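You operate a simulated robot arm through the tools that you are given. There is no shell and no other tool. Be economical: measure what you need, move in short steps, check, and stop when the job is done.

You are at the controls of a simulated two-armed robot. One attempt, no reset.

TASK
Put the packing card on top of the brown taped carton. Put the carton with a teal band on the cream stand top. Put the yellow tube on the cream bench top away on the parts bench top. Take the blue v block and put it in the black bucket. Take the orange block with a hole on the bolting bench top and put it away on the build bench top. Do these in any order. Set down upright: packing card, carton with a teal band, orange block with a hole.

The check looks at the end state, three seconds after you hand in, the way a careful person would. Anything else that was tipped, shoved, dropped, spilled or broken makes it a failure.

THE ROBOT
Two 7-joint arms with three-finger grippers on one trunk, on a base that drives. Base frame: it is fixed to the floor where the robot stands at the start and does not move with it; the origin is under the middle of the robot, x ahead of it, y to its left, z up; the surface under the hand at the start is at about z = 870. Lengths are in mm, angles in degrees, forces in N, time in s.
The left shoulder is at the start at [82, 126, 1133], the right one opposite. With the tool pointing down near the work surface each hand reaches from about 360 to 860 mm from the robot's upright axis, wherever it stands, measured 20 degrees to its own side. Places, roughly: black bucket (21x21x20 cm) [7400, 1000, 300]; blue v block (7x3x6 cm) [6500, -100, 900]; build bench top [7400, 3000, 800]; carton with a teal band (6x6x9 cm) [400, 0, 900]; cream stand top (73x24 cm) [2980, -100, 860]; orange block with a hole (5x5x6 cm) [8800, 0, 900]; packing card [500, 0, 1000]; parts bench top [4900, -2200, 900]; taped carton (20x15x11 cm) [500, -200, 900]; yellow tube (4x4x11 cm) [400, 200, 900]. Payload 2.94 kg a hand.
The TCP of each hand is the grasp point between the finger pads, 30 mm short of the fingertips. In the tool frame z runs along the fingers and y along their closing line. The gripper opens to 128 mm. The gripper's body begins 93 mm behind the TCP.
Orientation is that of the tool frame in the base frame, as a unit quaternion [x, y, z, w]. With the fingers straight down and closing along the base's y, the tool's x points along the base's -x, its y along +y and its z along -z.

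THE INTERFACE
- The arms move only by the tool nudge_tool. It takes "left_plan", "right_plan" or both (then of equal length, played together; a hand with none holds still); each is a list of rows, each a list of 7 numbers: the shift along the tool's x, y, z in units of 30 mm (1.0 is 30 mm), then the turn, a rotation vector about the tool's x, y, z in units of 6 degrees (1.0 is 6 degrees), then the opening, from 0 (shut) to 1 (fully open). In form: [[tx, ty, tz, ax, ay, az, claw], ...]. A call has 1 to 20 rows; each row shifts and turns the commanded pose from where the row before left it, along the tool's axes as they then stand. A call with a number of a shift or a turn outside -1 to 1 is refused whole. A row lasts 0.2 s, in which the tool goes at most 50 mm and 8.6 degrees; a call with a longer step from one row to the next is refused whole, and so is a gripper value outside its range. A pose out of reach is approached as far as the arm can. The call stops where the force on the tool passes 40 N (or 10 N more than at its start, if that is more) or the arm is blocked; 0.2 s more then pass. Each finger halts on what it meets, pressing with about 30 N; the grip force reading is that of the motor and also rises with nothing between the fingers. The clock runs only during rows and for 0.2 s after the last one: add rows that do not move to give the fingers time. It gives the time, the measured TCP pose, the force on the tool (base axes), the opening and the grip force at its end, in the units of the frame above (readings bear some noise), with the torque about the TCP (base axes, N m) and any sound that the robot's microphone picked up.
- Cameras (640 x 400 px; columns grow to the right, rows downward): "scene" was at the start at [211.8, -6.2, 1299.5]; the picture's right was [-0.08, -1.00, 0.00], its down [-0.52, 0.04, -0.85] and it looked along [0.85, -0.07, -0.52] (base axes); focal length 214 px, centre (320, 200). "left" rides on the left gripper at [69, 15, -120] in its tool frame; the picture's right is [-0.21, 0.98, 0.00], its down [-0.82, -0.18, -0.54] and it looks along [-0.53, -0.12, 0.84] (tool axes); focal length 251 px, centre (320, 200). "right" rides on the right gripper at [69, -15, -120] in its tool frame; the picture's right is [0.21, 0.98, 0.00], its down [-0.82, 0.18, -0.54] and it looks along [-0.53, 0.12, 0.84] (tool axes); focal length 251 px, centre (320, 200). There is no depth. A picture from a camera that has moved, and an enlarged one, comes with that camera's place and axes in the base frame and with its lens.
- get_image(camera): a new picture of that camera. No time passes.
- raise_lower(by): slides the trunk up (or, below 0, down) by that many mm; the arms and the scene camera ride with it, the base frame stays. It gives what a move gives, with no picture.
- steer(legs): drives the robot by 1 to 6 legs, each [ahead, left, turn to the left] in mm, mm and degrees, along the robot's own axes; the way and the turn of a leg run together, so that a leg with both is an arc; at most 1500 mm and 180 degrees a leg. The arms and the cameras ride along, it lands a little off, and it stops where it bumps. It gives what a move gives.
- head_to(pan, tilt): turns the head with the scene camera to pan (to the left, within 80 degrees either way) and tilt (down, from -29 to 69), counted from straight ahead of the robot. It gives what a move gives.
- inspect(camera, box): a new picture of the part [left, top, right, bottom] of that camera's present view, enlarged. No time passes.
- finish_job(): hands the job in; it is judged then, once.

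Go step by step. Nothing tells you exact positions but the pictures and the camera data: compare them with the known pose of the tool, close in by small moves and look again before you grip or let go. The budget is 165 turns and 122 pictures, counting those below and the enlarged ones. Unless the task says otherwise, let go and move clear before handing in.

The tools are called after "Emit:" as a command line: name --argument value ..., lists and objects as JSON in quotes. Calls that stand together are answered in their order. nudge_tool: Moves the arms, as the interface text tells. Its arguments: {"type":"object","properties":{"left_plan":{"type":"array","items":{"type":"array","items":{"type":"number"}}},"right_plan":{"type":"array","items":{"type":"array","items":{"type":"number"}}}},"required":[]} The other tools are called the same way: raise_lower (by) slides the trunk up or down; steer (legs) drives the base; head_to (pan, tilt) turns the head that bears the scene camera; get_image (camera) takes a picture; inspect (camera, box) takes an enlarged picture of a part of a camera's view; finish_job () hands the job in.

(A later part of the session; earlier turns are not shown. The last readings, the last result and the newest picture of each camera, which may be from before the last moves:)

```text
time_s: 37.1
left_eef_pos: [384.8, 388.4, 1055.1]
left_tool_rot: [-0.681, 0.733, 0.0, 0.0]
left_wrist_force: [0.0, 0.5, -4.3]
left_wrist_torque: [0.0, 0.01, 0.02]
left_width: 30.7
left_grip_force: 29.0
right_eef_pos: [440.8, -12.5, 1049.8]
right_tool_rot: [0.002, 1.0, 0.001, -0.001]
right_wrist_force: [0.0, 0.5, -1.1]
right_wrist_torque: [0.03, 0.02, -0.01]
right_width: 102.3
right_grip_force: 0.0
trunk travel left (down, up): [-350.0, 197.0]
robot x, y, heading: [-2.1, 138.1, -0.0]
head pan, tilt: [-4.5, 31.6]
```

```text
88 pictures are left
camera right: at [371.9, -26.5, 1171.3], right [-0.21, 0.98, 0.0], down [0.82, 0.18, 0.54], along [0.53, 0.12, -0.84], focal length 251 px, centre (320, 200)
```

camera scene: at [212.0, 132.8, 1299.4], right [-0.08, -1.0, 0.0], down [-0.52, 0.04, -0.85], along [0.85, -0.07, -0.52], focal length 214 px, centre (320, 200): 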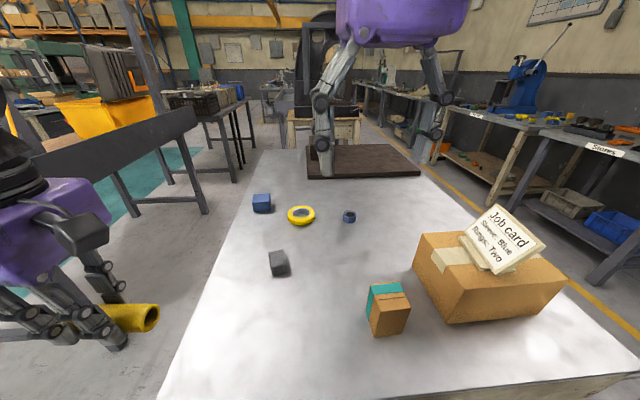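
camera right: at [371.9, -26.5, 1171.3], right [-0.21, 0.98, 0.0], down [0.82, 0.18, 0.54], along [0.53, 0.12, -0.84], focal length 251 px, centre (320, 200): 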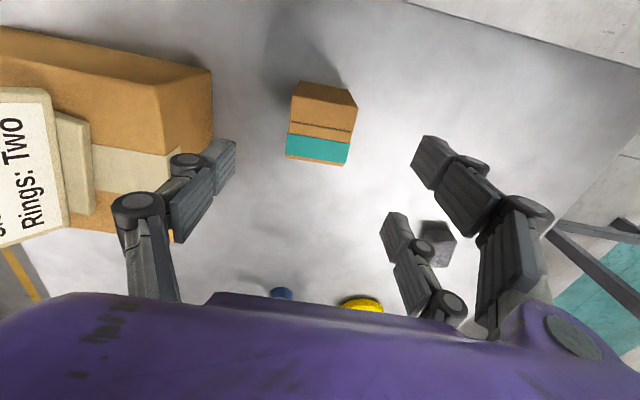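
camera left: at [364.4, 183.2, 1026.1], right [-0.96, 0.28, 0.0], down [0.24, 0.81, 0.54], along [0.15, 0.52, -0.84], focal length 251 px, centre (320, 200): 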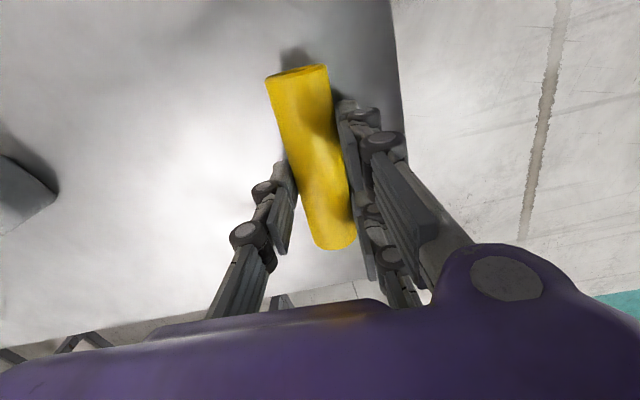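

Carton is yawed about +6°. I'll turn to match, descend and close.

Emit:
nudge_tool --right_plan '[[0.06, 0.06, 0.88, 0, 0, -1, 0.8], [0, 0, 0.88, 0, 0, 0, 0.8], [0, 0, 0.88, 0, 0, 0, 0.8], [0, 0, 0.88, 0, 0, 0, 0.8], [0, 0, 0.88, 0, 0, 0, 0.8], [0, 0, 0, 0, 0, 0, 0.6], [0, 0, 0, 0, 0, 0, 0.5], [0, 0, 0, 0, 0, 0, 0.4], [0, 0, 0, 0, 0, 0, 0.3], [0, 0, 0, 0, 0, 0, 0.2], [0, 0, 0, 0, 0, 0, 0.1]]'

Emit:
get_image --camera "right"

```text
time_s: 39.5
left_eef_pos: [385.0, 387.7, 1055.9]
left_tool_rot: [-0.68, 0.733, 0.0, -0.001]
left_wrist_force: [-0.1, 0.3, -2.9]
left_wrist_torque: [0.02, 0.04, 0.02]
left_width: 30.8
left_grip_force: 30.1
right_eef_pos: [440.2, -8.7, 917.2]
right_tool_rot: [-0.051, 0.999, 0.001, 0.0]
right_wrist_force: [1.0, 0.8, 0.3]
right_wrist_torque: [0.04, 0.06, -0.07]
right_width: 55.8
right_grip_force: 29.9
trunk travel left (down, up): [-350.0, 197.0]
robot x, y, heading: [-0.1, 136.9, 0.0]
head pan, tilt: [-4.5, 31.6]
```

```text
87 pictures are left
camera right: at [372.2, -31.2, 1039.1], right [-0.31, 0.95, 0.0], down [0.8, 0.26, 0.54], along [0.51, 0.17, -0.84], focal length 251 px, centre (320, 200)
```

right: 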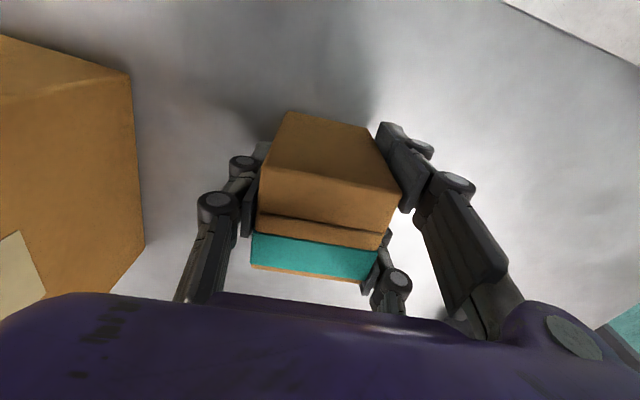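

Carton held. Lifting it, then surveying the surroundings for driving.

Emit:
nudge_tool --right_plan '[[0, 0, -0.4, 0, 0, 0, 0.1], [0, 0, -0.9, 0, 0, 0, 0.1], [0, 0, -0.9, 0, 0, 0, 0.1], [0, 0, -0.9, 0, 0, 0, 0.1], [0, 0, -0.9, 0, 0, 0, 0.1], [0, 0, -0.9, 0, 0, 0, 0.1], [0, 0, 0, 0, 0, 0, 0.1]]'

Emit:
head_to --pan -40 --tilt 20

Emit:
get_image --camera "scene"

Emit:
head_to --pan 45 --tilt 20

Emit:
get_image --camera "scene"

```text
time_s: 41.1
left_eef_pos: [385.9, 388.6, 1055.1]
left_tool_rot: [-0.681, 0.733, 0.0, 0.0]
left_wrist_force: [0.2, -0.1, -3.5]
left_wrist_torque: [0.05, 0.01, 0.02]
left_width: 30.8
left_grip_force: 29.7
right_eef_pos: [439.4, -9.8, 1066.0]
right_tool_rot: [-0.053, 0.999, 0.001, 0.0]
right_wrist_force: [0.6, -0.6, -3.0]
right_wrist_torque: [0.05, 0.01, 0.01]
right_width: 55.5
right_grip_force: 29.9
trunk travel left (down, up): [-350.0, 197.0]
robot x, y, heading: [2.0, 138.7, -0.2]
head pan, tilt: [-4.5, 31.6]
```

```text
time_s: 42.1
left_eef_pos: [385.0, 387.9, 1056.4]
left_tool_rot: [-0.68, 0.733, 0.0, 0.0]
left_wrist_force: [-1.2, -0.8, -4.8]
left_wrist_torque: [0.04, -0.02, 0.01]
left_width: 30.9
left_grip_force: 29.8
right_eef_pos: [439.8, -10.0, 1064.5]
right_tool_rot: [-0.051, 0.999, 0.001, 0.0]
right_wrist_force: [-0.2, -0.2, -2.5]
right_wrist_torque: [0.0, 0.0, 0.0]
right_width: 55.4
right_grip_force: 29.7
trunk travel left (down, up): [-350.0, 197.0]
robot x, y, heading: [0.6, 141.1, 0.2]
head pan, tilt: [-40.0, 20.0]
```

```text
86 pictures are left
camera scene: at [194.0, 80.0, 1317.9], right [-0.64, -0.77, 0.0], down [-0.26, 0.22, -0.94], along [0.72, -0.6, -0.34], focal length 214 px, centre (320, 200)
```

scene: 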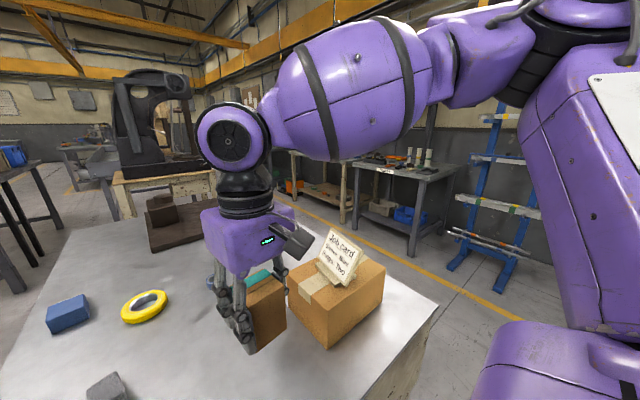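

```text
time_s: 43.7
left_eef_pos: [383.9, 387.2, 1055.2]
left_tool_rot: [-0.681, 0.733, 0.0, 0.0]
left_wrist_force: [0.2, 0.1, -3.8]
left_wrist_torque: [0.0, 0.0, -0.02]
left_width: 30.8
left_grip_force: 30.2
right_eef_pos: [440.7, -9.5, 1063.8]
right_tool_rot: [-0.051, 0.999, 0.0, -0.001]
right_wrist_force: [0.2, 0.4, -2.3]
right_wrist_torque: [0.0, 0.0, -0.04]
right_width: 55.4
right_grip_force: 29.8
trunk travel left (down, up): [-350.0, 197.0]
robot x, y, heading: [-1.4, 137.8, -0.0]
head pan, tilt: [45.0, 20.0]
```

```text
85 pictures are left
camera scene: at [188.7, 205.6, 1317.9], right [0.71, -0.71, 0.0], down [-0.24, -0.24, -0.94], along [0.67, 0.66, -0.34], focal length 214 px, centre (320, 200)
```

scene: 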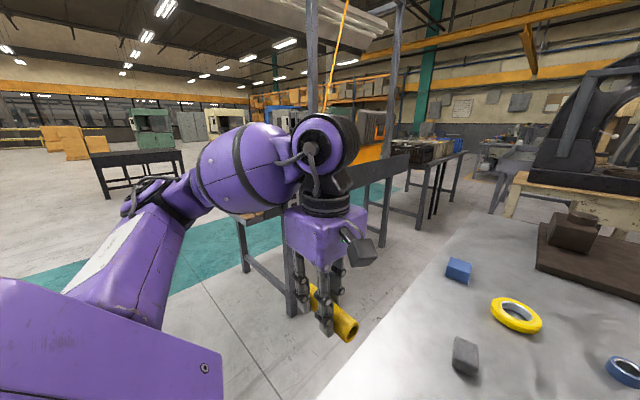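

Left aisle is narrow (~0.65 m); the right aisle is over 1.3 m wide. I'll back away and shift to the right aisle.

Emit:
head_to --pan 0 --tilt 20

Emit:
steer --legs '[[-350, 0, 0], [0, -1240, 0]]'

Emit:
get_image --camera "scene"

```text
time_s: 44.8
left_eef_pos: [386.5, 387.7, 1055.3]
left_tool_rot: [-0.681, 0.733, 0.0, 0.001]
left_wrist_force: [0.4, 0.2, -4.2]
left_wrist_torque: [0.0, 0.02, 0.0]
left_width: 30.8
left_grip_force: 29.6
right_eef_pos: [439.4, -10.1, 1065.2]
right_tool_rot: [-0.052, 0.999, 0.001, 0.001]
right_wrist_force: [-0.7, -0.8, -2.6]
right_wrist_torque: [0.02, 0.0, -0.05]
right_width: 55.5
right_grip_force: 30.0
trunk travel left (down, up): [-350.0, 197.0]
robot x, y, heading: [-1.0, 139.3, -0.3]
head pan, tilt: [0.0, 20.0]
```

```text
time_s: 57.8
left_eef_pos: [33.1, -849.9, 1054.6]
left_tool_rot: [-0.682, 0.731, 0.0, 0.001]
left_wrist_force: [0.0, -0.2, -3.3]
left_wrist_torque: [0.0, -0.02, 0.01]
left_width: 30.4
left_grip_force: 29.8
right_eef_pos: [88.7, -1246.3, 1063.1]
right_tool_rot: [-0.052, 0.999, 0.001, 0.0]
right_wrist_force: [0.1, -0.2, -1.8]
right_wrist_torque: [0.02, 0.01, 0.0]
right_width: 55.5
right_grip_force: 30.1
trunk travel left (down, up): [-350.0, 197.0]
robot x, y, heading: [-352.3, -1098.9, 0.2]
head pan, tilt: [0.0, 20.0]
```

```text
84 pictures are left
camera scene: at [-136.1, -1098.5, 1317.9], right [0.0, -1.0, 0.0], down [-0.34, 0.0, -0.94], along [0.94, 0.0, -0.34], focal length 214 px, centre (320, 200)
```

scene: 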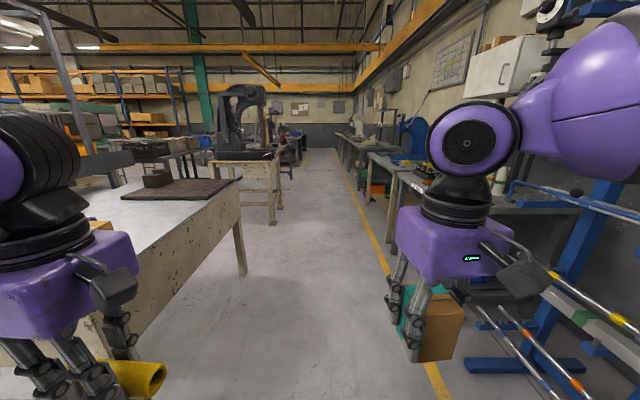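

The aisle is clear. Driving forward 2400 mm.

Emit:
steer --legs '[[1200, 0, 0], [1200, 0, 0]]'

Emit:
head_to --pan 45 --tilt 20

Emit:
get_image --camera "scene"

```text
time_s: 69.6
left_eef_pos: [2436.4, -837.3, 1055.9]
left_tool_rot: [-0.685, 0.729, 0.0, 0.0]
left_wrist_force: [-0.5, 1.0, -3.5]
left_wrist_torque: [0.01, 0.02, 0.01]
left_width: 30.7
left_grip_force: 30.2
right_eef_pos: [2495.0, -1233.3, 1063.9]
right_tool_rot: [-0.055, 0.998, 0.001, 0.0]
right_wrist_force: [0.8, -0.3, -2.9]
right_wrist_torque: [0.0, 0.01, 0.0]
right_width: 55.8
right_grip_force: 29.7
trunk travel left (down, up): [-350.0, 197.0]
robot x, y, heading: [2053.1, -1086.6, 0.6]
head pan, tilt: [0.0, 20.0]
```

```text
time_s: 70.7
left_eef_pos: [2435.9, -837.0, 1055.0]
left_tool_rot: [-0.684, 0.729, 0.001, 0.0]
left_wrist_force: [-0.4, 0.0, -4.0]
left_wrist_torque: [-0.02, 0.02, -0.03]
left_width: 30.7
left_grip_force: 29.4
right_eef_pos: [2494.9, -1233.4, 1063.4]
right_tool_rot: [-0.056, 0.998, 0.0, 0.0]
right_wrist_force: [0.3, -0.2, -2.5]
right_wrist_torque: [-0.02, 0.03, -0.02]
right_width: 55.4
right_grip_force: 30.4
trunk travel left (down, up): [-350.0, 197.0]
robot x, y, heading: [2054.4, -1089.5, 0.5]
head pan, tilt: [45.0, 20.0]
```

```text
83 pictures are left
camera scene: at [2241.4, -1020.9, 1317.9], right [0.71, -0.7, 0.0], down [-0.24, -0.24, -0.94], along [0.66, 0.67, -0.34], focal length 214 px, centre (320, 200)
```

scene: 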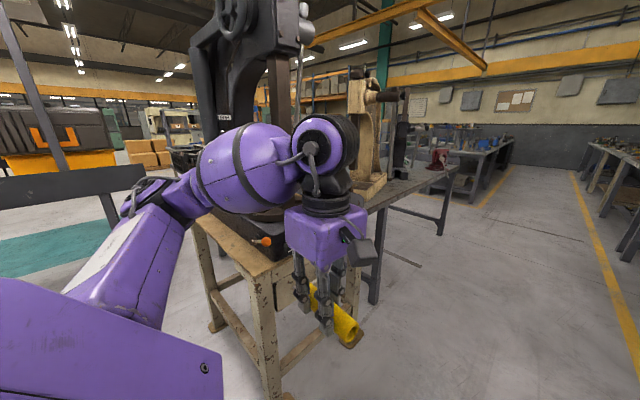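

The press stand spans x≈2500–3130, y≈-400…300, with free strip at its far side. I'll go to x≈2780 and turn left to face it.

Emit:
steer --legs '[[730, 0, 0], [0, 0, 89.5]]'

Emit:
head_to --pan -10 --tilt 30

Emit:
get_image --camera "scene"

```text
time_s: 78.5
left_eef_pos: [2531.9, -697.6, 1054.3]
left_tool_rot: [0.999, -0.033, 0.0, 0.0]
left_wrist_force: [0.7, -0.1, -3.6]
left_wrist_torque: [0.03, -0.01, 0.0]
left_width: 30.7
left_grip_force: 29.7
right_eef_pos: [2929.7, -639.8, 1064.7]
right_tool_rot: [0.744, -0.668, 0.0, -0.001]
right_wrist_force: [0.3, 0.0, -3.0]
right_wrist_torque: [-0.04, -0.03, -0.01]
right_width: 55.5
right_grip_force: 29.4
trunk travel left (down, up): [-350.0, 197.0]
robot x, y, heading: [2781.4, -1081.2, 90.3]
head pan, tilt: [45.0, 20.0]
```

```text
time_s: 79.7
left_eef_pos: [2532.4, -697.7, 1054.6]
left_tool_rot: [0.999, -0.033, 0.0, 0.0]
left_wrist_force: [-0.6, -0.4, -3.9]
left_wrist_torque: [-0.02, 0.02, -0.01]
left_width: 30.5
left_grip_force: 29.9
right_eef_pos: [2929.8, -640.9, 1064.3]
right_tool_rot: [0.744, -0.668, -0.001, 0.001]
right_wrist_force: [0.7, -0.2, -2.8]
right_wrist_torque: [0.04, 0.01, 0.0]
right_width: 55.5
right_grip_force: 30.1
trunk travel left (down, up): [-350.0, 197.0]
robot x, y, heading: [2782.6, -1081.4, 90.4]
head pan, tilt: [-10.0, 30.0]
```

```text
82 pictures are left
camera scene: at [2795.8, -866.6, 1301.9], right [0.99, -0.17, 0.0], down [-0.08, -0.49, -0.87], along [0.15, 0.85, -0.5], focal length 214 px, centre (320, 200)
```

scene: 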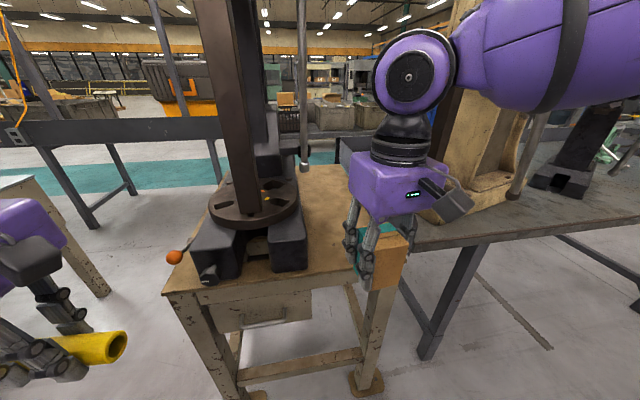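

The press fills the left part; the free strip of cream top runs x≈2840–3110. I'll go 100 mm closer and move the carton over (2975,-330).

Emit:
steer --legs '[[100, 0, 0]]'

Emit:
nudge_tool --right_plan '[[-0.971, -0.32, 0, 0, 0, 0, 0.1], [-0.971, -0.32, 0, 0, 0, 0, 0.1], [-0.971, -0.32, 0, 0, 0, 0, 0.1], [-0.971, -0.32, 0, 0, 0, 0, 0.1], [-0.971, -0.32, 0, 0, 0, 0, 0.1], [-0.971, -0.32, 0, 0, 0, 0, 0.1], [-0.971, -0.32, 0, 0, 0, 0, 0.1], [0, 0, 0, 0, 0, 0, 0.1]]'

Emit:
get_image --camera "scene"

Emit:
get_image --camera "right"

```text
time_s: 80.8
left_eef_pos: [2532.5, -596.1, 1055.9]
left_tool_rot: [0.999, -0.034, 0.0, -0.001]
left_wrist_force: [-0.6, -0.5, -4.7]
left_wrist_torque: [0.01, 0.01, 0.02]
left_width: 30.7
left_grip_force: 29.9
right_eef_pos: [2927.6, -540.4, 1064.5]
right_tool_rot: [0.744, -0.668, 0.001, 0.001]
right_wrist_force: [-0.4, 0.2, -2.7]
right_wrist_torque: [-0.04, -0.02, 0.0]
right_width: 55.4
right_grip_force: 29.6
trunk travel left (down, up): [-350.0, 197.0]
robot x, y, heading: [2782.0, -979.5, 90.1]
head pan, tilt: [-10.0, 30.0]
```

```text
time_s: 82.7
left_eef_pos: [2531.9, -596.7, 1054.5]
left_tool_rot: [0.999, -0.034, 0.001, 0.001]
left_wrist_force: [0.6, 0.4, -3.3]
left_wrist_torque: [-0.04, 0.04, 0.02]
left_width: 30.9
left_grip_force: 29.3
right_eef_pos: [2968.1, -360.1, 1064.4]
right_tool_rot: [0.745, -0.667, 0.001, 0.0]
right_wrist_force: [0.0, -0.4, -2.8]
right_wrist_torque: [-0.06, 0.02, 0.01]
right_width: 55.7
right_grip_force: 30.2
right hand out of reach, approached as far as the arm can: row 7
trunk travel left (down, up): [-350.0, 197.0]
robot x, y, heading: [2783.3, -979.9, 90.1]
head pan, tilt: [-10.0, 30.0]
```

```text
81 pictures are left
camera scene: at [2795.7, -766.4, 1301.8], right [0.99, -0.17, 0.0], down [-0.08, -0.49, -0.87], along [0.15, 0.85, -0.5], focal length 214 px, centre (320, 200)
```

scene: 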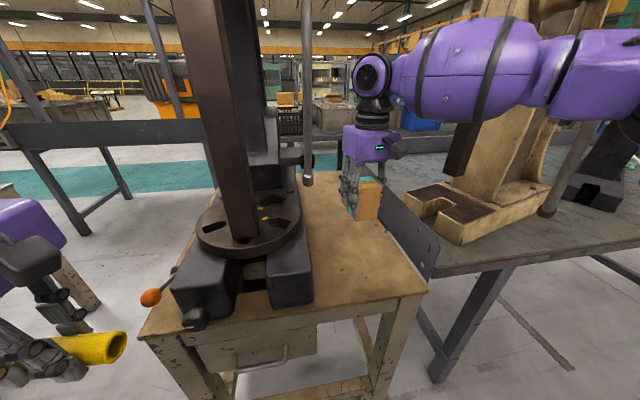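

```text
80 pictures are left
camera right: at [2990.7, -426.3, 1183.9], right [-0.95, -0.32, 0.0], down [-0.27, 0.8, 0.54], along [-0.17, 0.51, -0.84], focal length 251 px, centre (320, 200)
```

right: 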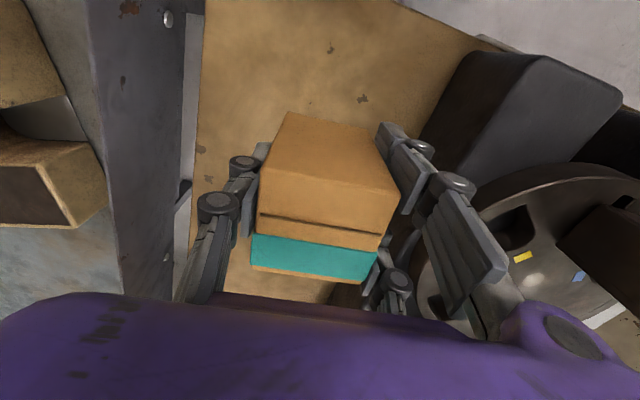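

The carton is centred on the strip between press base and edge. Lowering to near the top.

Emit:
nudge_tool --right_plan '[[0, 0, 0.93, 0, 0, 0, 0.1], [0, 0, 0.93, 0, 0, 0, 0.1], [0, 0, 0.93, 0, 0, 0, 0.1], [0, 0, 0.93, 0, 0, 0, 0.1], [0, 0, 0.93, 0, 0, 0, 0.1], [0, 0, 0.2, 0, 0, 0, 0.1], [0, 0, 0, 0, 0, 0, 0.1]]'

Emit:
inspect --camera "scene" --box '[280, 130, 460, 300]'

```text
time_s: 84.2
left_eef_pos: [2531.6, -596.6, 1056.5]
left_tool_rot: [0.999, -0.034, 0.0, -0.001]
left_wrist_force: [0.6, -0.2, -3.2]
left_wrist_torque: [0.02, 0.02, 0.0]
left_width: 30.7
left_grip_force: 30.1
right_eef_pos: [2969.1, -361.1, 918.5]
right_tool_rot: [0.744, -0.668, -0.001, 0.001]
right_wrist_force: [0.6, 0.2, -2.2]
right_wrist_torque: [-0.06, -0.01, -0.01]
right_width: 55.6
right_grip_force: 30.1
trunk travel left (down, up): [-350.0, 197.0]
robot x, y, heading: [2781.0, -980.6, 90.1]
head pan, tilt: [-10.0, 30.0]
```

```text
2.35 times, centred on (370, 215) of scene
camera zoom: at [2795.6, -766.6, 1301.8], right [0.99, -0.17, 0.0], down [-0.08, -0.49, -0.87], along [0.15, 0.85, -0.5], focal length 505 px, centre (202, 165)
```

zoom: 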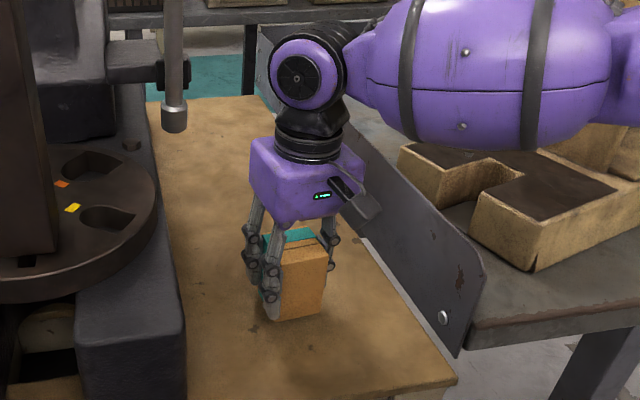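

Close to the surface. Lowering in small steps while reading force.

Emit:
nudge_tool --right_plan '[[0, 0, 0.12, 0, 0, 0, 0.1], [0, 0, 0.12, 0, 0, 0, 0.1], [0, 0, 0.06, 0, 0, 0, 0.1], [0, 0, 0, 0, 0, 0, 0.1]]'

```text
time_s: 85.2
left_eef_pos: [2532.1, -597.9, 1055.1]
left_tool_rot: [0.999, -0.035, 0.0, 0.0]
left_wrist_force: [-0.1, -0.5, -3.5]
left_wrist_torque: [-0.01, 0.0, 0.03]
left_width: 30.8
left_grip_force: 29.9
right_eef_pos: [2969.3, -361.7, 908.3]
right_tool_rot: [0.745, -0.667, -0.001, 0.0]
right_wrist_force: [0.8, 0.1, -2.7]
right_wrist_torque: [-0.02, 0.0, -0.02]
right_width: 55.7
right_grip_force: 30.1
trunk travel left (down, up): [-350.0, 197.0]
robot x, y, heading: [2781.7, -982.0, 90.3]
head pan, tilt: [-10.0, 30.0]
```

Emit:
nudge_tool --right_plan '[[0, 0, 0.07, 0, 0, 0, 0.1], [0, 0, 0.07, 0, 0, 0, 0.1], [0, 0, 0, 0, 0, 0, 0.1]]'

```text
time_s: 86.0
left_eef_pos: [2532.5, -597.4, 1054.8]
left_tool_rot: [0.999, -0.034, 0.0, 0.0]
left_wrist_force: [0.3, -0.1, -3.3]
left_wrist_torque: [0.03, 0.04, 0.0]
left_width: 31.1
left_grip_force: 29.8
right_eef_pos: [2969.0, -361.2, 910.2]
right_tool_rot: [0.744, -0.668, -0.003, 0.0]
right_wrist_force: [0.4, -0.4, -2.1]
right_wrist_torque: [-0.02, 0.01, -0.02]
right_width: 55.3
right_grip_force: 29.8
right hand out of reach, approached as far as the arm can: row 2
trunk travel left (down, up): [-350.0, 197.0]
robot x, y, heading: [2783.2, -978.6, 90.2]
head pan, tilt: [-10.0, 30.0]
```

Arm reach limit reached, so I'll lower the trunk slightly instead.

Emit:
raise_lower --by -4

```text
time_s: 86.6
left_eef_pos: [2533.0, -598.0, 1052.3]
left_tool_rot: [0.999, -0.034, 0.0, -0.001]
left_wrist_force: [0.0, -0.5, -3.1]
left_wrist_torque: [0.0, 0.0, 0.01]
left_width: 30.8
left_grip_force: 29.8
right_eef_pos: [2970.4, -361.1, 907.8]
right_tool_rot: [0.744, -0.668, -0.002, 0.0]
right_wrist_force: [3.9, -0.1, 17.5]
right_wrist_torque: [-0.53, -0.3, 0.06]
right_width: 55.6
right_grip_force: 30.3
trunk travel left (down, up): [-346.0, 201.0]
robot x, y, heading: [2783.3, -983.0, 90.2]
head pan, tilt: [-10.0, 30.0]
```

It's seated. Opening and withdrawing upward.

Emit:
nudge_tool --right_plan '[[0, 0, 0, 0, 0, 0, 0.45], [0, 0, 0, 0, 0, 0, 0.7], [0, 0, 0, 0, 0, 0, 0.7], [0, 0, -0.5, 0, 0, 0, 0.7], [0, 0, -1, 0, 0, 0, 0.7], [0, 0, -1, 0, 0, 0, 0.7], [0, 0, -1, 0, 0, 0, 0.7], [0, 0, -1, 0, 0, 0, 0.7], [0, 0, -1, 0, 0, 0, 0.7], [0.9, 0, 0, 0, 0, 0, 0.7], [0.9, 0, 0, 0, 0, 0, 0.7], [0.9, 0, 0, 0, 0, 0, 0.7], [0.9, 0, 0, 0, 0, 0, 0.7], [0.9, 0, 0, 0, 0, 0, 0.7], [0.9, 0, 0, 0, 0, 0, 0.7]]'

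Emit:
get_image --camera "scene"

```text
time_s: 89.8
left_eef_pos: [2532.4, -598.1, 1051.4]
left_tool_rot: [0.999, -0.034, -0.001, 0.0]
left_wrist_force: [0.4, 0.3, -3.0]
left_wrist_torque: [0.01, 0.02, -0.03]
left_width: 30.9
left_grip_force: 29.9
right_eef_pos: [2987.1, -525.4, 1071.2]
right_tool_rot: [0.745, -0.667, -0.001, 0.0]
right_wrist_force: [-0.7, -0.5, 0.1]
right_wrist_torque: [0.02, 0.0, -0.01]
right_width: 89.6
right_grip_force: 0.0
trunk travel left (down, up): [-346.0, 201.0]
robot x, y, heading: [2786.3, -983.4, 90.5]
head pan, tilt: [-10.0, 30.0]
```

```text
78 pictures are left
camera scene: at [2795.9, -766.9, 1298.1], right [0.99, -0.17, 0.0], down [-0.08, -0.49, -0.87], along [0.15, 0.85, -0.5], focal length 214 px, centre (320, 200)
```

scene: 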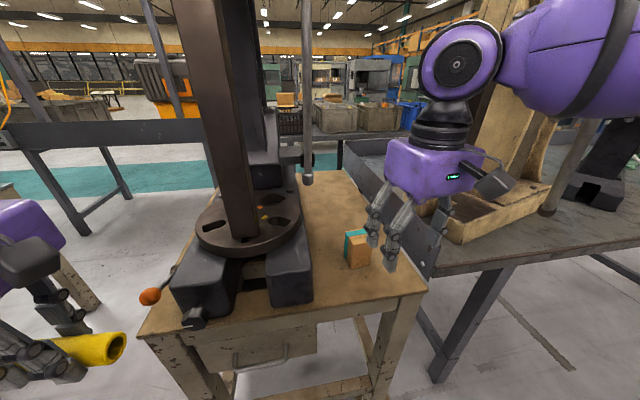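

Carton is upright on the stand. Next I back off, turn down the aisle and drive toward the parts bench.

Emit:
steer --legs '[[-170, 0, 0], [0, 0, -90.5], [1000, 0, 0]]'

Emit:
head_to --pan -20 --tilt 15

Emit:
get_image --camera "scene"

```text
time_s: 99.8
left_eef_pos: [4158.3, -885.5, 1051.1]
left_tool_rot: [-0.685, 0.728, 0.0, 0.001]
left_wrist_force: [0.0, -0.7, -3.8]
left_wrist_torque: [-0.01, 0.02, -0.02]
left_width: 30.7
left_grip_force: 30.0
right_eef_pos: [4233.9, -1338.8, 1071.7]
right_tool_rot: [-0.058, 0.998, 0.001, 0.0]
right_wrist_force: [-0.3, -0.6, -0.8]
right_wrist_torque: [-0.01, 0.01, 0.01]
right_width: 89.7
right_grip_force: 0.0
trunk travel left (down, up): [-346.0, 201.0]
robot x, y, heading: [3772.5, -1138.9, 0.6]
head pan, tilt: [-10.0, 30.0]
```

```text
time_s: 100.6
left_eef_pos: [4157.5, -885.4, 1051.1]
left_tool_rot: [-0.684, 0.729, 0.0, 0.0]
left_wrist_force: [0.2, -0.3, -4.2]
left_wrist_torque: [0.03, -0.04, 0.02]
left_width: 30.7
left_grip_force: 30.1
right_eef_pos: [4234.3, -1339.4, 1071.1]
right_tool_rot: [-0.058, 0.998, 0.0, 0.0]
right_wrist_force: [0.2, -0.1, -0.2]
right_wrist_torque: [0.0, -0.03, 0.01]
right_width: 89.6
right_grip_force: 0.1
trunk travel left (down, up): [-346.0, 201.0]
robot x, y, heading: [3773.2, -1139.1, 0.6]
head pan, tilt: [-20.0, 15.0]
```

```text
77 pictures are left
camera scene: at [3987.3, -1167.9, 1322.1], right [-0.33, -0.94, 0.0], down [-0.24, 0.09, -0.97], along [0.91, -0.32, -0.26], focal length 214 px, centre (320, 200)
```

scene: 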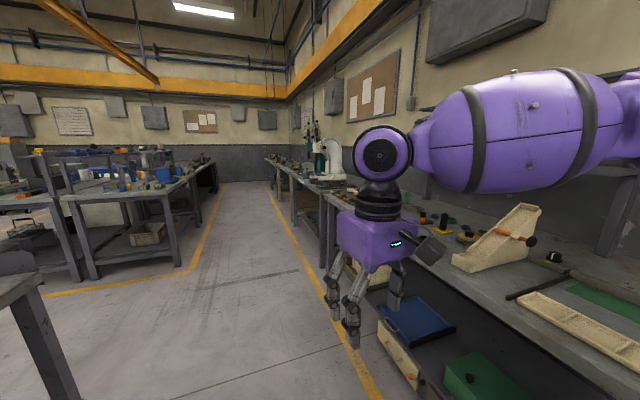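

Parts bench is in the right-hand row ahead. Driving 1000 mm and turning to face it.

Emit:
steer --legs '[[1000, 0, 0], [0, 0, -90.6]]'

Emit:
head_to --pan 0 --tilt 25

Emit:
get_image --camera "scene"

```text
time_s: 109.6
left_eef_pos: [5029.9, -1505.0, 1050.9]
left_tool_rot: [0.026, 1.0, -0.001, 0.0]
left_wrist_force: [-0.5, 0.1, -3.0]
left_wrist_torque: [0.0, -0.01, 0.0]
left_width: 30.7
left_grip_force: 30.2
right_eef_pos: [4575.5, -1584.6, 1071.8]
right_tool_rot: [0.661, 0.75, 0.0, 0.001]
right_wrist_force: [0.0, 0.3, -0.2]
right_wrist_torque: [0.03, -0.02, 0.0]
right_width: 89.5
right_grip_force: 0.1
trunk travel left (down, up): [-346.0, 201.0]
robot x, y, heading: [4772.8, -1126.2, -89.0]
head pan, tilt: [-20.0, 15.0]
```

```text
time_s: 110.4
left_eef_pos: [5029.1, -1505.4, 1051.2]
left_tool_rot: [0.026, 1.0, 0.001, 0.0]
left_wrist_force: [0.0, 0.1, -2.4]
left_wrist_torque: [-0.02, 0.02, -0.02]
left_width: 30.7
left_grip_force: 30.1
right_eef_pos: [4575.7, -1584.4, 1070.4]
right_tool_rot: [0.662, 0.749, -0.001, 0.0]
right_wrist_force: [0.2, 0.4, 0.2]
right_wrist_torque: [-0.02, 0.01, 0.02]
right_width: 89.9
right_grip_force: 0.1
trunk travel left (down, up): [-346.0, 201.0]
robot x, y, heading: [4770.3, -1123.6, -88.8]
head pan, tilt: [0.0, 25.0]
```

```text
76 pictures are left
camera scene: at [4775.3, -1341.5, 1306.0], right [-1.0, -0.02, 0.0], down [-0.01, 0.42, -0.91], along [0.02, -0.91, -0.42], focal length 214 px, centre (320, 200)
```

scene: 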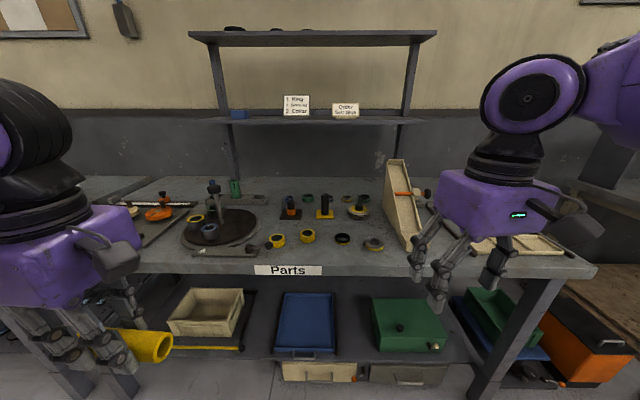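

The "Parts" label confirms the bench. Looking for free space on it.

Emit:
inspect --camera "scene" --box '[100, 160, 440, 290]'

Emit:
get_image --camera "left"

```text
1.88 times, centred on (270, 225) of scene
camera zoom: at [4775.3, -1341.5, 1306.0], right [-1.0, -0.02, 0.0], down [-0.01, 0.42, -0.91], along [0.02, -0.91, -0.42], focal length 404 px, centre (414, 153)
```

zoom: 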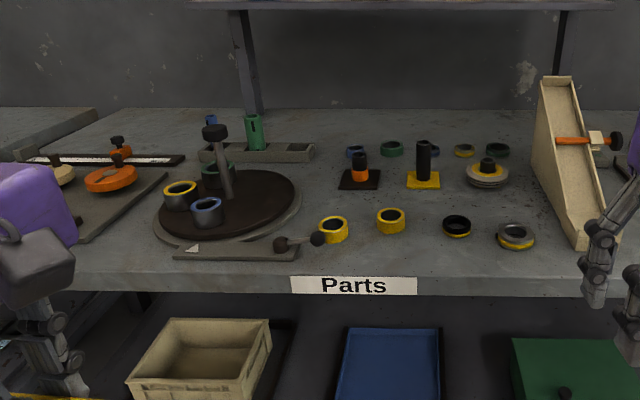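

```text
74 pictures are left
camera left: at [4961.8, -1485.7, 1171.9], right [0.27, 0.96, 0.0], down [0.81, -0.22, 0.54], along [0.52, -0.14, -0.84], focal length 251 px, centre (320, 200)
```

left: 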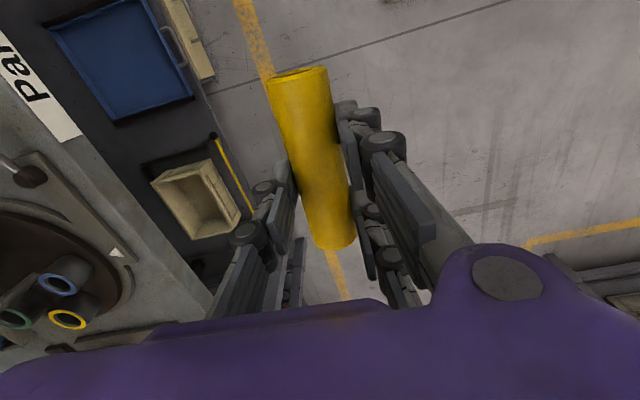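

The front-left patch near (5230,-1855) is free. I'll shift left, then turn the tube upright in the hand: wrist back to straight, then pitch the hand to point forward.

Emit:
steer --legs '[[0, 250, 0]]'

Emit:
nudge_tool --left_plan '[[0, 0, 0, 0, 0, 1, 0], [0, 0, 0, 0, 0, 1, 0], [0, 0, 0, 0, 0, 1, 0], [0, 0, 0, 0, 0, 1, 0], [0, 0, 0, 0, 0, 1, 0], [0, 0, 0, 0, 0, 1, 0], [0, 0, 0, 0, 0, 1, 0], [0, 0, 0, 0, 0, 1, 0], [0, 0, 0, 0, 0, 1, 0], [0, 0, 0, 0, 0, 1, 0], [0, 0, 0, 0, 0, 1, 0], [0, 0, 0, 0, 0, 1, 0], [0, 0, 0, 0, 0, 1, 0], [0, 0, 0, 0, 0, 1, 0], [0, 0, 0, 0, 0, 0.3, 0], [0, 0, 0, 0, 0, 0, 0]]'

Emit:
nudge_tool --left_plan '[[0, 0, 0, 0, -1, 0, 0], [0, 0, 0, 0, -1, 0, 0], [0, 0, 0, 0, -1, 0, 0], [0, 0, 0, 0, -1, 0, 0], [0, 0, 0, 0, -1, 0, 0], [0, 0, 0, 0, -1, 0, 0], [0, 0, 0, 0, -1, 0, 0], [0, 0, 0, 0, -1, 0, 0], [0, 0, 0, 0, -1, 0, 0], [0, 0, 0, 0, -1, 0, 0], [0, 0, 0, 0, -1, 0, 0], [0, 0, 0, 0, -1, 0, 0], [0, 0, 0, 0, -1, 0, 0], [0, 0, 0, 0, -1, 0, 0], [0, 0, 0, 0, -1, 0, 0], [0, 0, 0, 0, 0, 0, 0]]'

Emit:
get_image --camera "scene"

```text
time_s: 113.2
left_eef_pos: [5279.0, -1500.2, 1050.7]
left_tool_rot: [0.026, 1.0, 0.001, 0.0]
left_wrist_force: [0.1, 0.7, -2.7]
left_wrist_torque: [-0.01, -0.01, 0.0]
left_width: 30.7
left_grip_force: 29.4
right_eef_pos: [4824.8, -1580.5, 1070.8]
right_tool_rot: [0.661, 0.75, 0.001, 0.001]
right_wrist_force: [0.3, 0.5, -0.1]
right_wrist_torque: [-0.02, -0.01, -0.03]
right_width: 89.8
right_grip_force: 0.1
trunk travel left (down, up): [-346.0, 201.0]
robot x, y, heading: [5020.5, -1118.2, -88.9]
head pan, tilt: [0.0, 25.0]
```

```text
time_s: 116.6
left_eef_pos: [5279.5, -1500.2, 1051.5]
left_tool_rot: [0.7, 0.714, -0.001, 0.0]
left_wrist_force: [0.2, 0.3, -3.4]
left_wrist_torque: [0.0, 0.02, -0.01]
left_width: 30.8
left_grip_force: 30.1
right_eef_pos: [4824.7, -1580.3, 1070.2]
right_tool_rot: [0.662, 0.749, 0.001, 0.001]
right_wrist_force: [-0.1, -0.8, 0.2]
right_wrist_torque: [-0.01, -0.02, -0.03]
right_width: 89.6
right_grip_force: 0.1
trunk travel left (down, up): [-346.0, 201.0]
robot x, y, heading: [5016.7, -1119.3, -88.9]
head pan, tilt: [0.0, 25.0]
```

```text
time_s: 120.0
left_eef_pos: [5301.7, -1693.2, 1126.7]
left_tool_rot: [0.531, 0.557, -0.439, 0.464]
left_wrist_force: [-0.1, -0.2, -3.6]
left_wrist_torque: [0.06, 0.03, 0.01]
left_width: 30.8
left_grip_force: 30.0
left hand out of reach, approached as far as the arm can: row 3, 4, 5, 6, 7, 8, 9, 10, 11, 12, 13, 14, 15
right_eef_pos: [4825.0, -1580.8, 1071.8]
right_tool_rot: [0.662, 0.75, 0.001, 0.0]
right_wrist_force: [1.2, 0.0, 0.3]
right_wrist_torque: [-0.05, -0.02, 0.01]
right_width: 89.9
right_grip_force: 0.1
trunk travel left (down, up): [-346.0, 201.0]
robot x, y, heading: [5023.0, -1117.0, -88.8]
head pan, tilt: [0.0, 25.0]
```

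```text
73 pictures are left
camera scene: at [5023.7, -1336.7, 1305.9], right [-1.0, -0.02, 0.0], down [-0.01, 0.42, -0.91], along [0.02, -0.91, -0.42], focal length 214 px, centre (320, 200)
```

scene: 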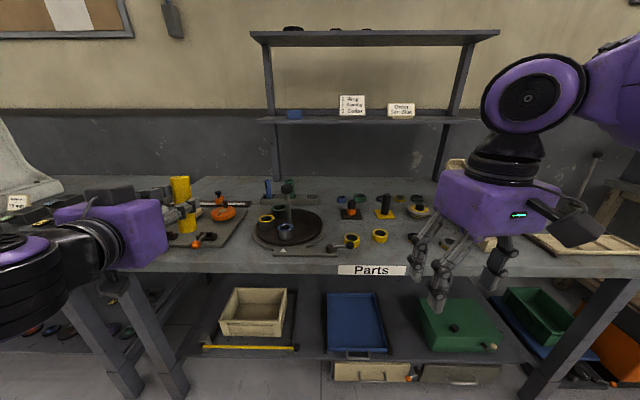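

The hand now points forward with the tube upright. Zooming on the free patch.

Emit:
inspect --camera "scene" --box '[100, 160, 360, 300]'

Emit:
get_image --camera "left"

```text
2.46 times, centred on (230, 230) of scene
camera zoom: at [5023.7, -1336.7, 1305.9], right [-1.0, -0.02, 0.0], down [-0.01, 0.42, -0.91], along [0.02, -0.91, -0.42], focal length 528 px, centre (542, 126)
```

zoom: 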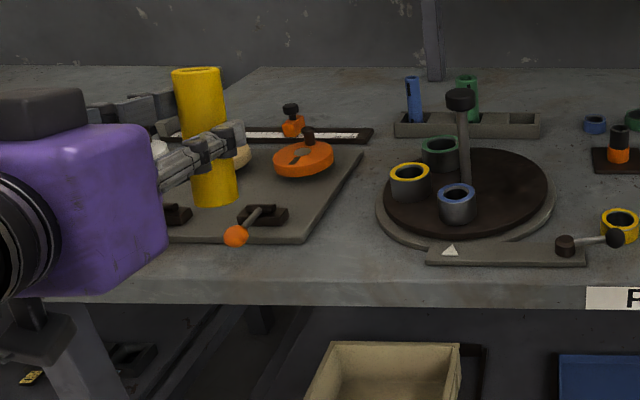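

```text
71 pictures are left
camera left: at [5310.3, -1561.1, 1081.9], right [0.98, 0.01, 0.21], down [-0.2, 0.37, 0.91], along [-0.07, -0.93, 0.36], focal length 251 px, centre (320, 200)
```

left: 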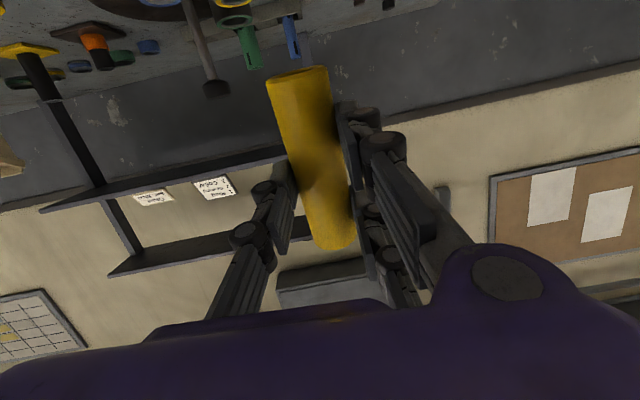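

The free patch centre is about (5262,-1865). I'll level the hand and move the tube above it.

Emit:
nudge_tool --left_plan '[[0, 0, 0.8, 0, 0, 0, 0], [0, 0, 0.8, 0, 0, 0, 0], [0, 0, 0, 0, -0.9, 0, 0], [0, 0, 0, 0, -0.9, 0, 0], [0.55, -0.27, 0.68, 0, 0, 0, 0], [0.55, -0.27, 0.68, 0, 0, 0, 0], [0.55, -0.27, 0.68, 0, 0, 0, 0], [0.55, -0.27, 0.68, 0, 0, 0, 0], [0.55, -0.27, 0.68, 0, 0, 0, 0], [0.55, -0.27, 0.68, 0, 0, 0, 0], [0, 0, 0, 0, 0, 0, 0]]'

Emit:
inspect --camera "scene" --box '[100, 140, 360, 300]'

```text
time_s: 122.4
left_eef_pos: [5313.5, -1738.1, 1123.5]
left_tool_rot: [0.531, 0.558, -0.437, 0.463]
left_wrist_force: [-0.3, 0.1, -4.2]
left_wrist_torque: [0.04, 0.03, 0.01]
left_width: 30.8
left_grip_force: 29.8
left hand out of reach, approached as far as the arm can: row 2, 3, 4, 5, 6, 7, 8, 9, 10
right_eef_pos: [4824.1, -1581.5, 1070.5]
right_tool_rot: [0.662, 0.749, 0.001, 0.001]
right_wrist_force: [0.7, 0.2, -0.3]
right_wrist_torque: [0.0, 0.0, 0.01]
right_width: 89.6
right_grip_force: 0.1
trunk travel left (down, up): [-346.0, 201.0]
robot x, y, heading: [5020.5, -1119.1, -88.9]
head pan, tilt: [0.0, 25.0]
```

```text
2.46 times, centred on (230, 220) of scene
camera zoom: at [5024.5, -1336.8, 1305.9], right [-1.0, -0.02, 0.0], down [-0.01, 0.42, -0.91], along [0.02, -0.91, -0.42], focal length 528 px, centre (542, 151)
```

zoom: 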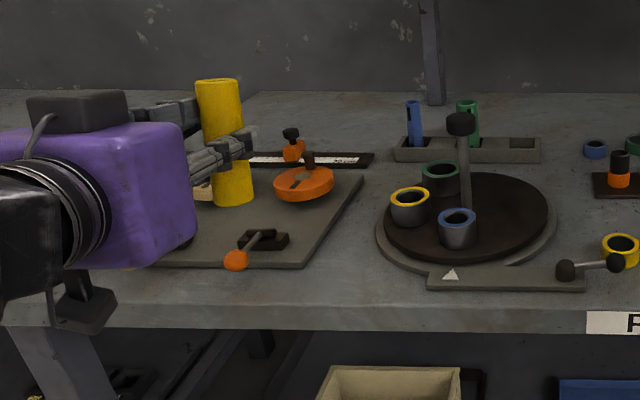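

The wrist is at its limit, so instead I'll lay the tube in the corridor between plate and turntable, along y, where it can't roll off. Pitching the hand back down.

Emit:
nudge_tool --left_plan '[[0, 0, 0, 0, 1, 0, 0], [0, 0, 0, 0, 1, 0, 0], [0, 0, 0, 0, 1, 0, 0], [0, 0, 0, 0, 1, 0, 0], [0, 0, 0, 0, 1, 0, 0], [0, 0, 0, 0, 1, 0, 0], [0, 0, 0, 0, 1, 0, 0], [0, 0, 0, 0, 1, 0, 0], [0, 0, 0, 0, 1, 0, 0], [0, 0, 0, 0, 1, 0, 0], [0, 0, 0, 0, 1, 0, 0], [0, 0, 0, 0, 1, 0, 0], [0, 0, 0, 0, 1, 0, 0], [0, 0, 0, 0, 0.24, 0, 0], [0, 0, 0, 0, 0, 0, 0]]'

```text
time_s: 125.6
left_eef_pos: [5312.6, -1739.9, 1123.9]
left_tool_rot: [0.689, 0.725, 0.003, 0.0]
left_wrist_force: [-0.1, -0.4, -3.8]
left_wrist_torque: [0.03, 0.03, 0.01]
left_width: 31.0
left_grip_force: 30.2
right_eef_pos: [4824.6, -1581.3, 1071.2]
right_tool_rot: [0.662, 0.749, 0.001, 0.001]
right_wrist_force: [0.4, 0.8, -0.1]
right_wrist_torque: [0.03, 0.02, 0.01]
right_width: 89.6
right_grip_force: 0.0
trunk travel left (down, up): [-346.0, 201.0]
robot x, y, heading: [5022.4, -1118.8, -88.8]
head pan, tilt: [0.0, 25.0]
```

Now approach: drive 100 mm closer, align the tube with the corridor and lower partway.

Emit:
steer --legs '[[100, 0, 0]]'

Emit:
nudge_tool --left_plan '[[-0.63, -0.63, 0, 0, 0, 0, 0], [-0.63, -0.63, 0, 0, 0, 0, 0], [0, 0, 0, 0, 0, -0.74, 0], [0, 0, 0, 0, 0, -0.73, 0], [0, 0, 0, 0, 0, -0.73, 0], [0, 0, 1, 0, 0, 0, 0], [0, 0, 1, 0, 0, 0, 0], [0, 0, 1, 0, 0, 0, 0], [0, 0, 1, 0, 0, 0, 0], [0, 0, 0, 0, 0, 0, 0]]'

Emit:
get_image --camera "left"

Emit:
get_image --camera "scene"

```text
time_s: 126.7
left_eef_pos: [5314.8, -1838.4, 1124.3]
left_tool_rot: [0.688, 0.726, 0.003, -0.001]
left_wrist_force: [-0.3, -0.3, -3.8]
left_wrist_torque: [0.02, -0.04, -0.02]
left_width: 30.5
left_grip_force: 29.7
right_eef_pos: [4827.9, -1679.0, 1070.5]
right_tool_rot: [0.662, 0.75, 0.001, 0.001]
right_wrist_force: [-1.5, 0.2, -0.1]
right_wrist_torque: [0.01, 0.02, 0.0]
right_width: 89.9
right_grip_force: 0.0
trunk travel left (down, up): [-346.0, 201.0]
robot x, y, heading: [5022.0, -1216.6, -88.7]
head pan, tilt: [0.0, 25.0]
```

```text
time_s: 128.9
left_eef_pos: [5293.8, -1862.9, 1003.3]
left_tool_rot: [0.6, 0.8, 0.003, 0.0]
left_wrist_force: [-0.3, -0.3, -3.8]
left_wrist_torque: [-0.01, -0.03, 0.0]
left_width: 31.0
left_grip_force: 30.0
left hand out of reach, approached as far as the arm can: row 2
right_eef_pos: [4827.3, -1678.1, 1071.6]
right_tool_rot: [0.661, 0.75, 0.001, 0.001]
right_wrist_force: [0.2, 0.5, 0.1]
right_wrist_torque: [-0.01, -0.01, -0.02]
right_width: 89.4
right_grip_force: 0.0
trunk travel left (down, up): [-346.0, 201.0]
robot x, y, heading: [5022.7, -1217.8, -88.8]
head pan, tilt: [0.0, 25.0]
```

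```text
69 pictures are left
camera left: at [5288.0, -1792.4, 1125.0], right [1.0, 0.07, 0.0], down [0.05, -0.84, 0.54], along [0.04, -0.54, -0.84], focal length 251 px, centre (320, 200)
```

left: 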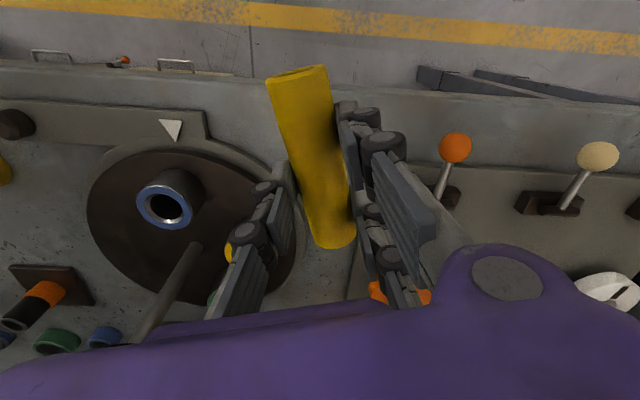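

```text
68 pictures are left
camera scene: at [5026.4, -1434.9, 1306.0], right [-1.0, -0.02, 0.0], down [-0.01, 0.42, -0.91], along [0.02, -0.91, -0.42], focal length 214 px, centre (320, 200)
```

scene: 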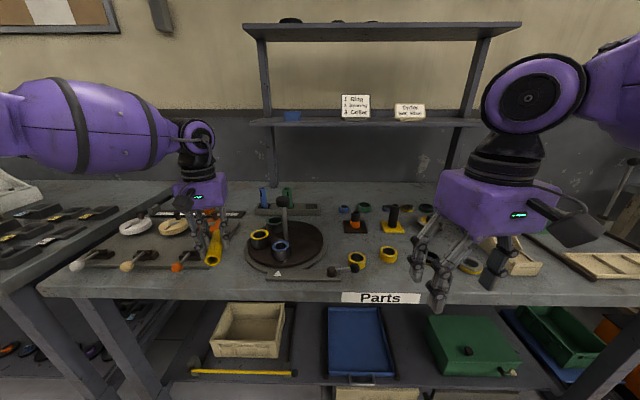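

Corridor is about x 5265–5330. I'll nudge to (5278,-1880) and lower near the surface.

Emit:
nudge_tool --left_plan '[[-0.39, -0.67, 0, 0, 0, 0, 0], [0, 0, 0.9, 0, 0, 0, 0], [0, 0, 0.8, 0, 0, 0, 0], [0, 0, 0, 0, 0, 0, 0]]'

Emit:
inspect --camera "scene" --box '[140, 180, 340, 310]'

Emit:
get_image --camera "left"

```text
time_s: 129.9
left_eef_pos: [5285.9, -1870.7, 954.1]
left_tool_rot: [0.6, 0.8, 0.003, 0.0]
left_wrist_force: [-0.2, -0.7, -3.6]
left_wrist_torque: [-0.02, -0.04, -0.01]
left_width: 30.9
left_grip_force: 30.4
left hand out of reach, approached as far as the arm can: row 1
right_eef_pos: [4826.7, -1679.1, 1070.6]
right_tool_rot: [0.661, 0.75, 0.001, 0.0]
right_wrist_force: [-0.1, 0.2, 0.4]
right_wrist_torque: [-0.05, 0.03, 0.02]
right_width: 89.5
right_grip_force: 0.2
trunk travel left (down, up): [-346.0, 201.0]
robot x, y, heading: [5023.9, -1215.9, -88.7]
head pan, tilt: [0.0, 25.0]
```

```text
3.08 times, centred on (240, 245) of scene
camera zoom: at [5026.5, -1434.9, 1306.0], right [-1.0, -0.02, 0.0], down [-0.01, 0.42, -0.91], along [0.02, -0.91, -0.42], focal length 660 px, centre (566, 62)
```

zoom: 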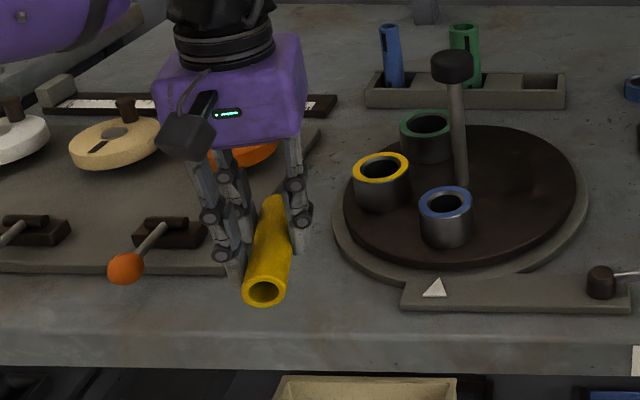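

```text
66 pictures are left
camera left: at [5280.2, -1800.3, 1074.8], right [1.0, 0.07, 0.0], down [0.05, -0.84, 0.54], along [0.04, -0.54, -0.84], focal length 251 px, centre (320, 200)
```

left: 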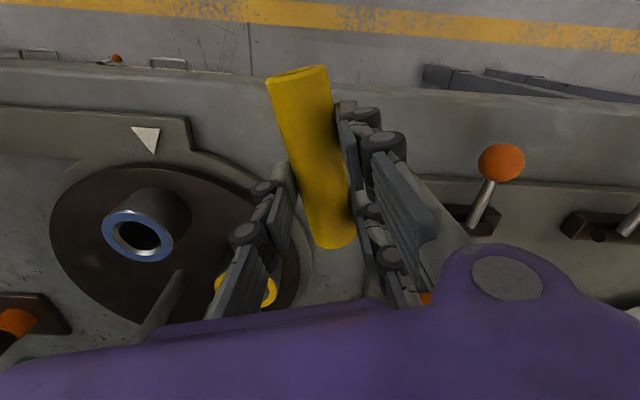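

I'll shift the base slightly right and ahead to clear the plate edge.

Emit:
steer --legs '[[10, -18, 0]]'

Emit:
nudge_tool --left_plan '[[0, 0, 0.3, 0, 0, 0, 0], [0, 0, 0, 0, 0, 0, 0]]'

Emit:
inspect --camera "scene" --box '[140, 200, 300, 310]'

```text
time_s: 130.8
left_eef_pos: [5268.5, -1880.7, 953.8]
left_tool_rot: [0.601, 0.8, 0.002, -0.001]
left_wrist_force: [-0.3, -0.5, -3.7]
left_wrist_torque: [-0.04, 0.01, 0.01]
left_width: 30.9
left_grip_force: 30.1
right_eef_pos: [4809.9, -1688.3, 1072.5]
right_tool_rot: [0.661, 0.75, 0.0, 0.0]
right_wrist_force: [-0.9, -0.4, 0.6]
right_wrist_torque: [-0.02, 0.01, -0.02]
right_width: 89.8
right_grip_force: 0.1
trunk travel left (down, up): [-346.0, 201.0]
robot x, y, heading: [5009.9, -1232.8, -88.6]
head pan, tilt: [0.0, 25.0]
```

```text
time_s: 131.4
left_eef_pos: [5267.6, -1880.8, 944.2]
left_tool_rot: [0.6, 0.8, 0.004, -0.001]
left_wrist_force: [0.3, -1.2, -4.5]
left_wrist_torque: [-0.02, -0.01, 0.0]
left_width: 30.9
left_grip_force: 30.3
right_eef_pos: [4811.7, -1689.3, 1071.3]
right_tool_rot: [0.661, 0.75, 0.001, 0.0]
right_wrist_force: [-0.5, -0.3, -0.1]
right_wrist_torque: [0.02, -0.02, -0.01]
right_width: 89.6
right_grip_force: 0.0
trunk travel left (down, up): [-346.0, 201.0]
robot x, y, heading: [5005.8, -1225.7, -88.9]
head pan, tilt: [0.0, 25.0]
```

```text
3.64 times, centred on (220, 255) of scene
camera zoom: at [5008.8, -1445.6, 1305.9], right [-1.0, -0.02, 0.0], down [-0.01, 0.42, -0.91], along [0.02, -0.91, -0.42], focal length 780 px, centre (684, 0)
```

zoom: 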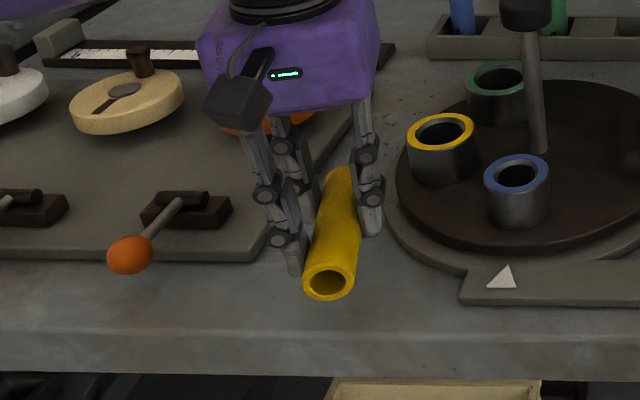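

Clear on both sides. Lowering gently to contact.

Emit:
nudge_tool --left_plan '[[0, 0, 0.1, 0, 0, 0, 0], [0, 0, 0.1, 0, 0, 0, 0], [0, 0, 0, 0, 0, 0, 0]]'

```text
time_s: 132.2
left_eef_pos: [5269.1, -1879.7, 938.5]
left_tool_rot: [0.601, 0.799, 0.003, 0.0]
left_wrist_force: [-0.4, -0.8, -3.5]
left_wrist_torque: [-0.05, 0.0, 0.01]
left_width: 30.8
left_grip_force: 29.9
right_eef_pos: [4810.5, -1689.4, 1070.6]
right_tool_rot: [0.661, 0.75, 0.0, -0.001]
right_wrist_force: [-0.9, 0.2, -0.4]
right_wrist_torque: [-0.03, 0.01, -0.02]
right_width: 89.5
right_grip_force: 0.1
trunk travel left (down, up): [-346.0, 201.0]
robot x, y, heading: [5008.3, -1229.2, -88.8]
head pan, tilt: [0.0, 25.0]
```

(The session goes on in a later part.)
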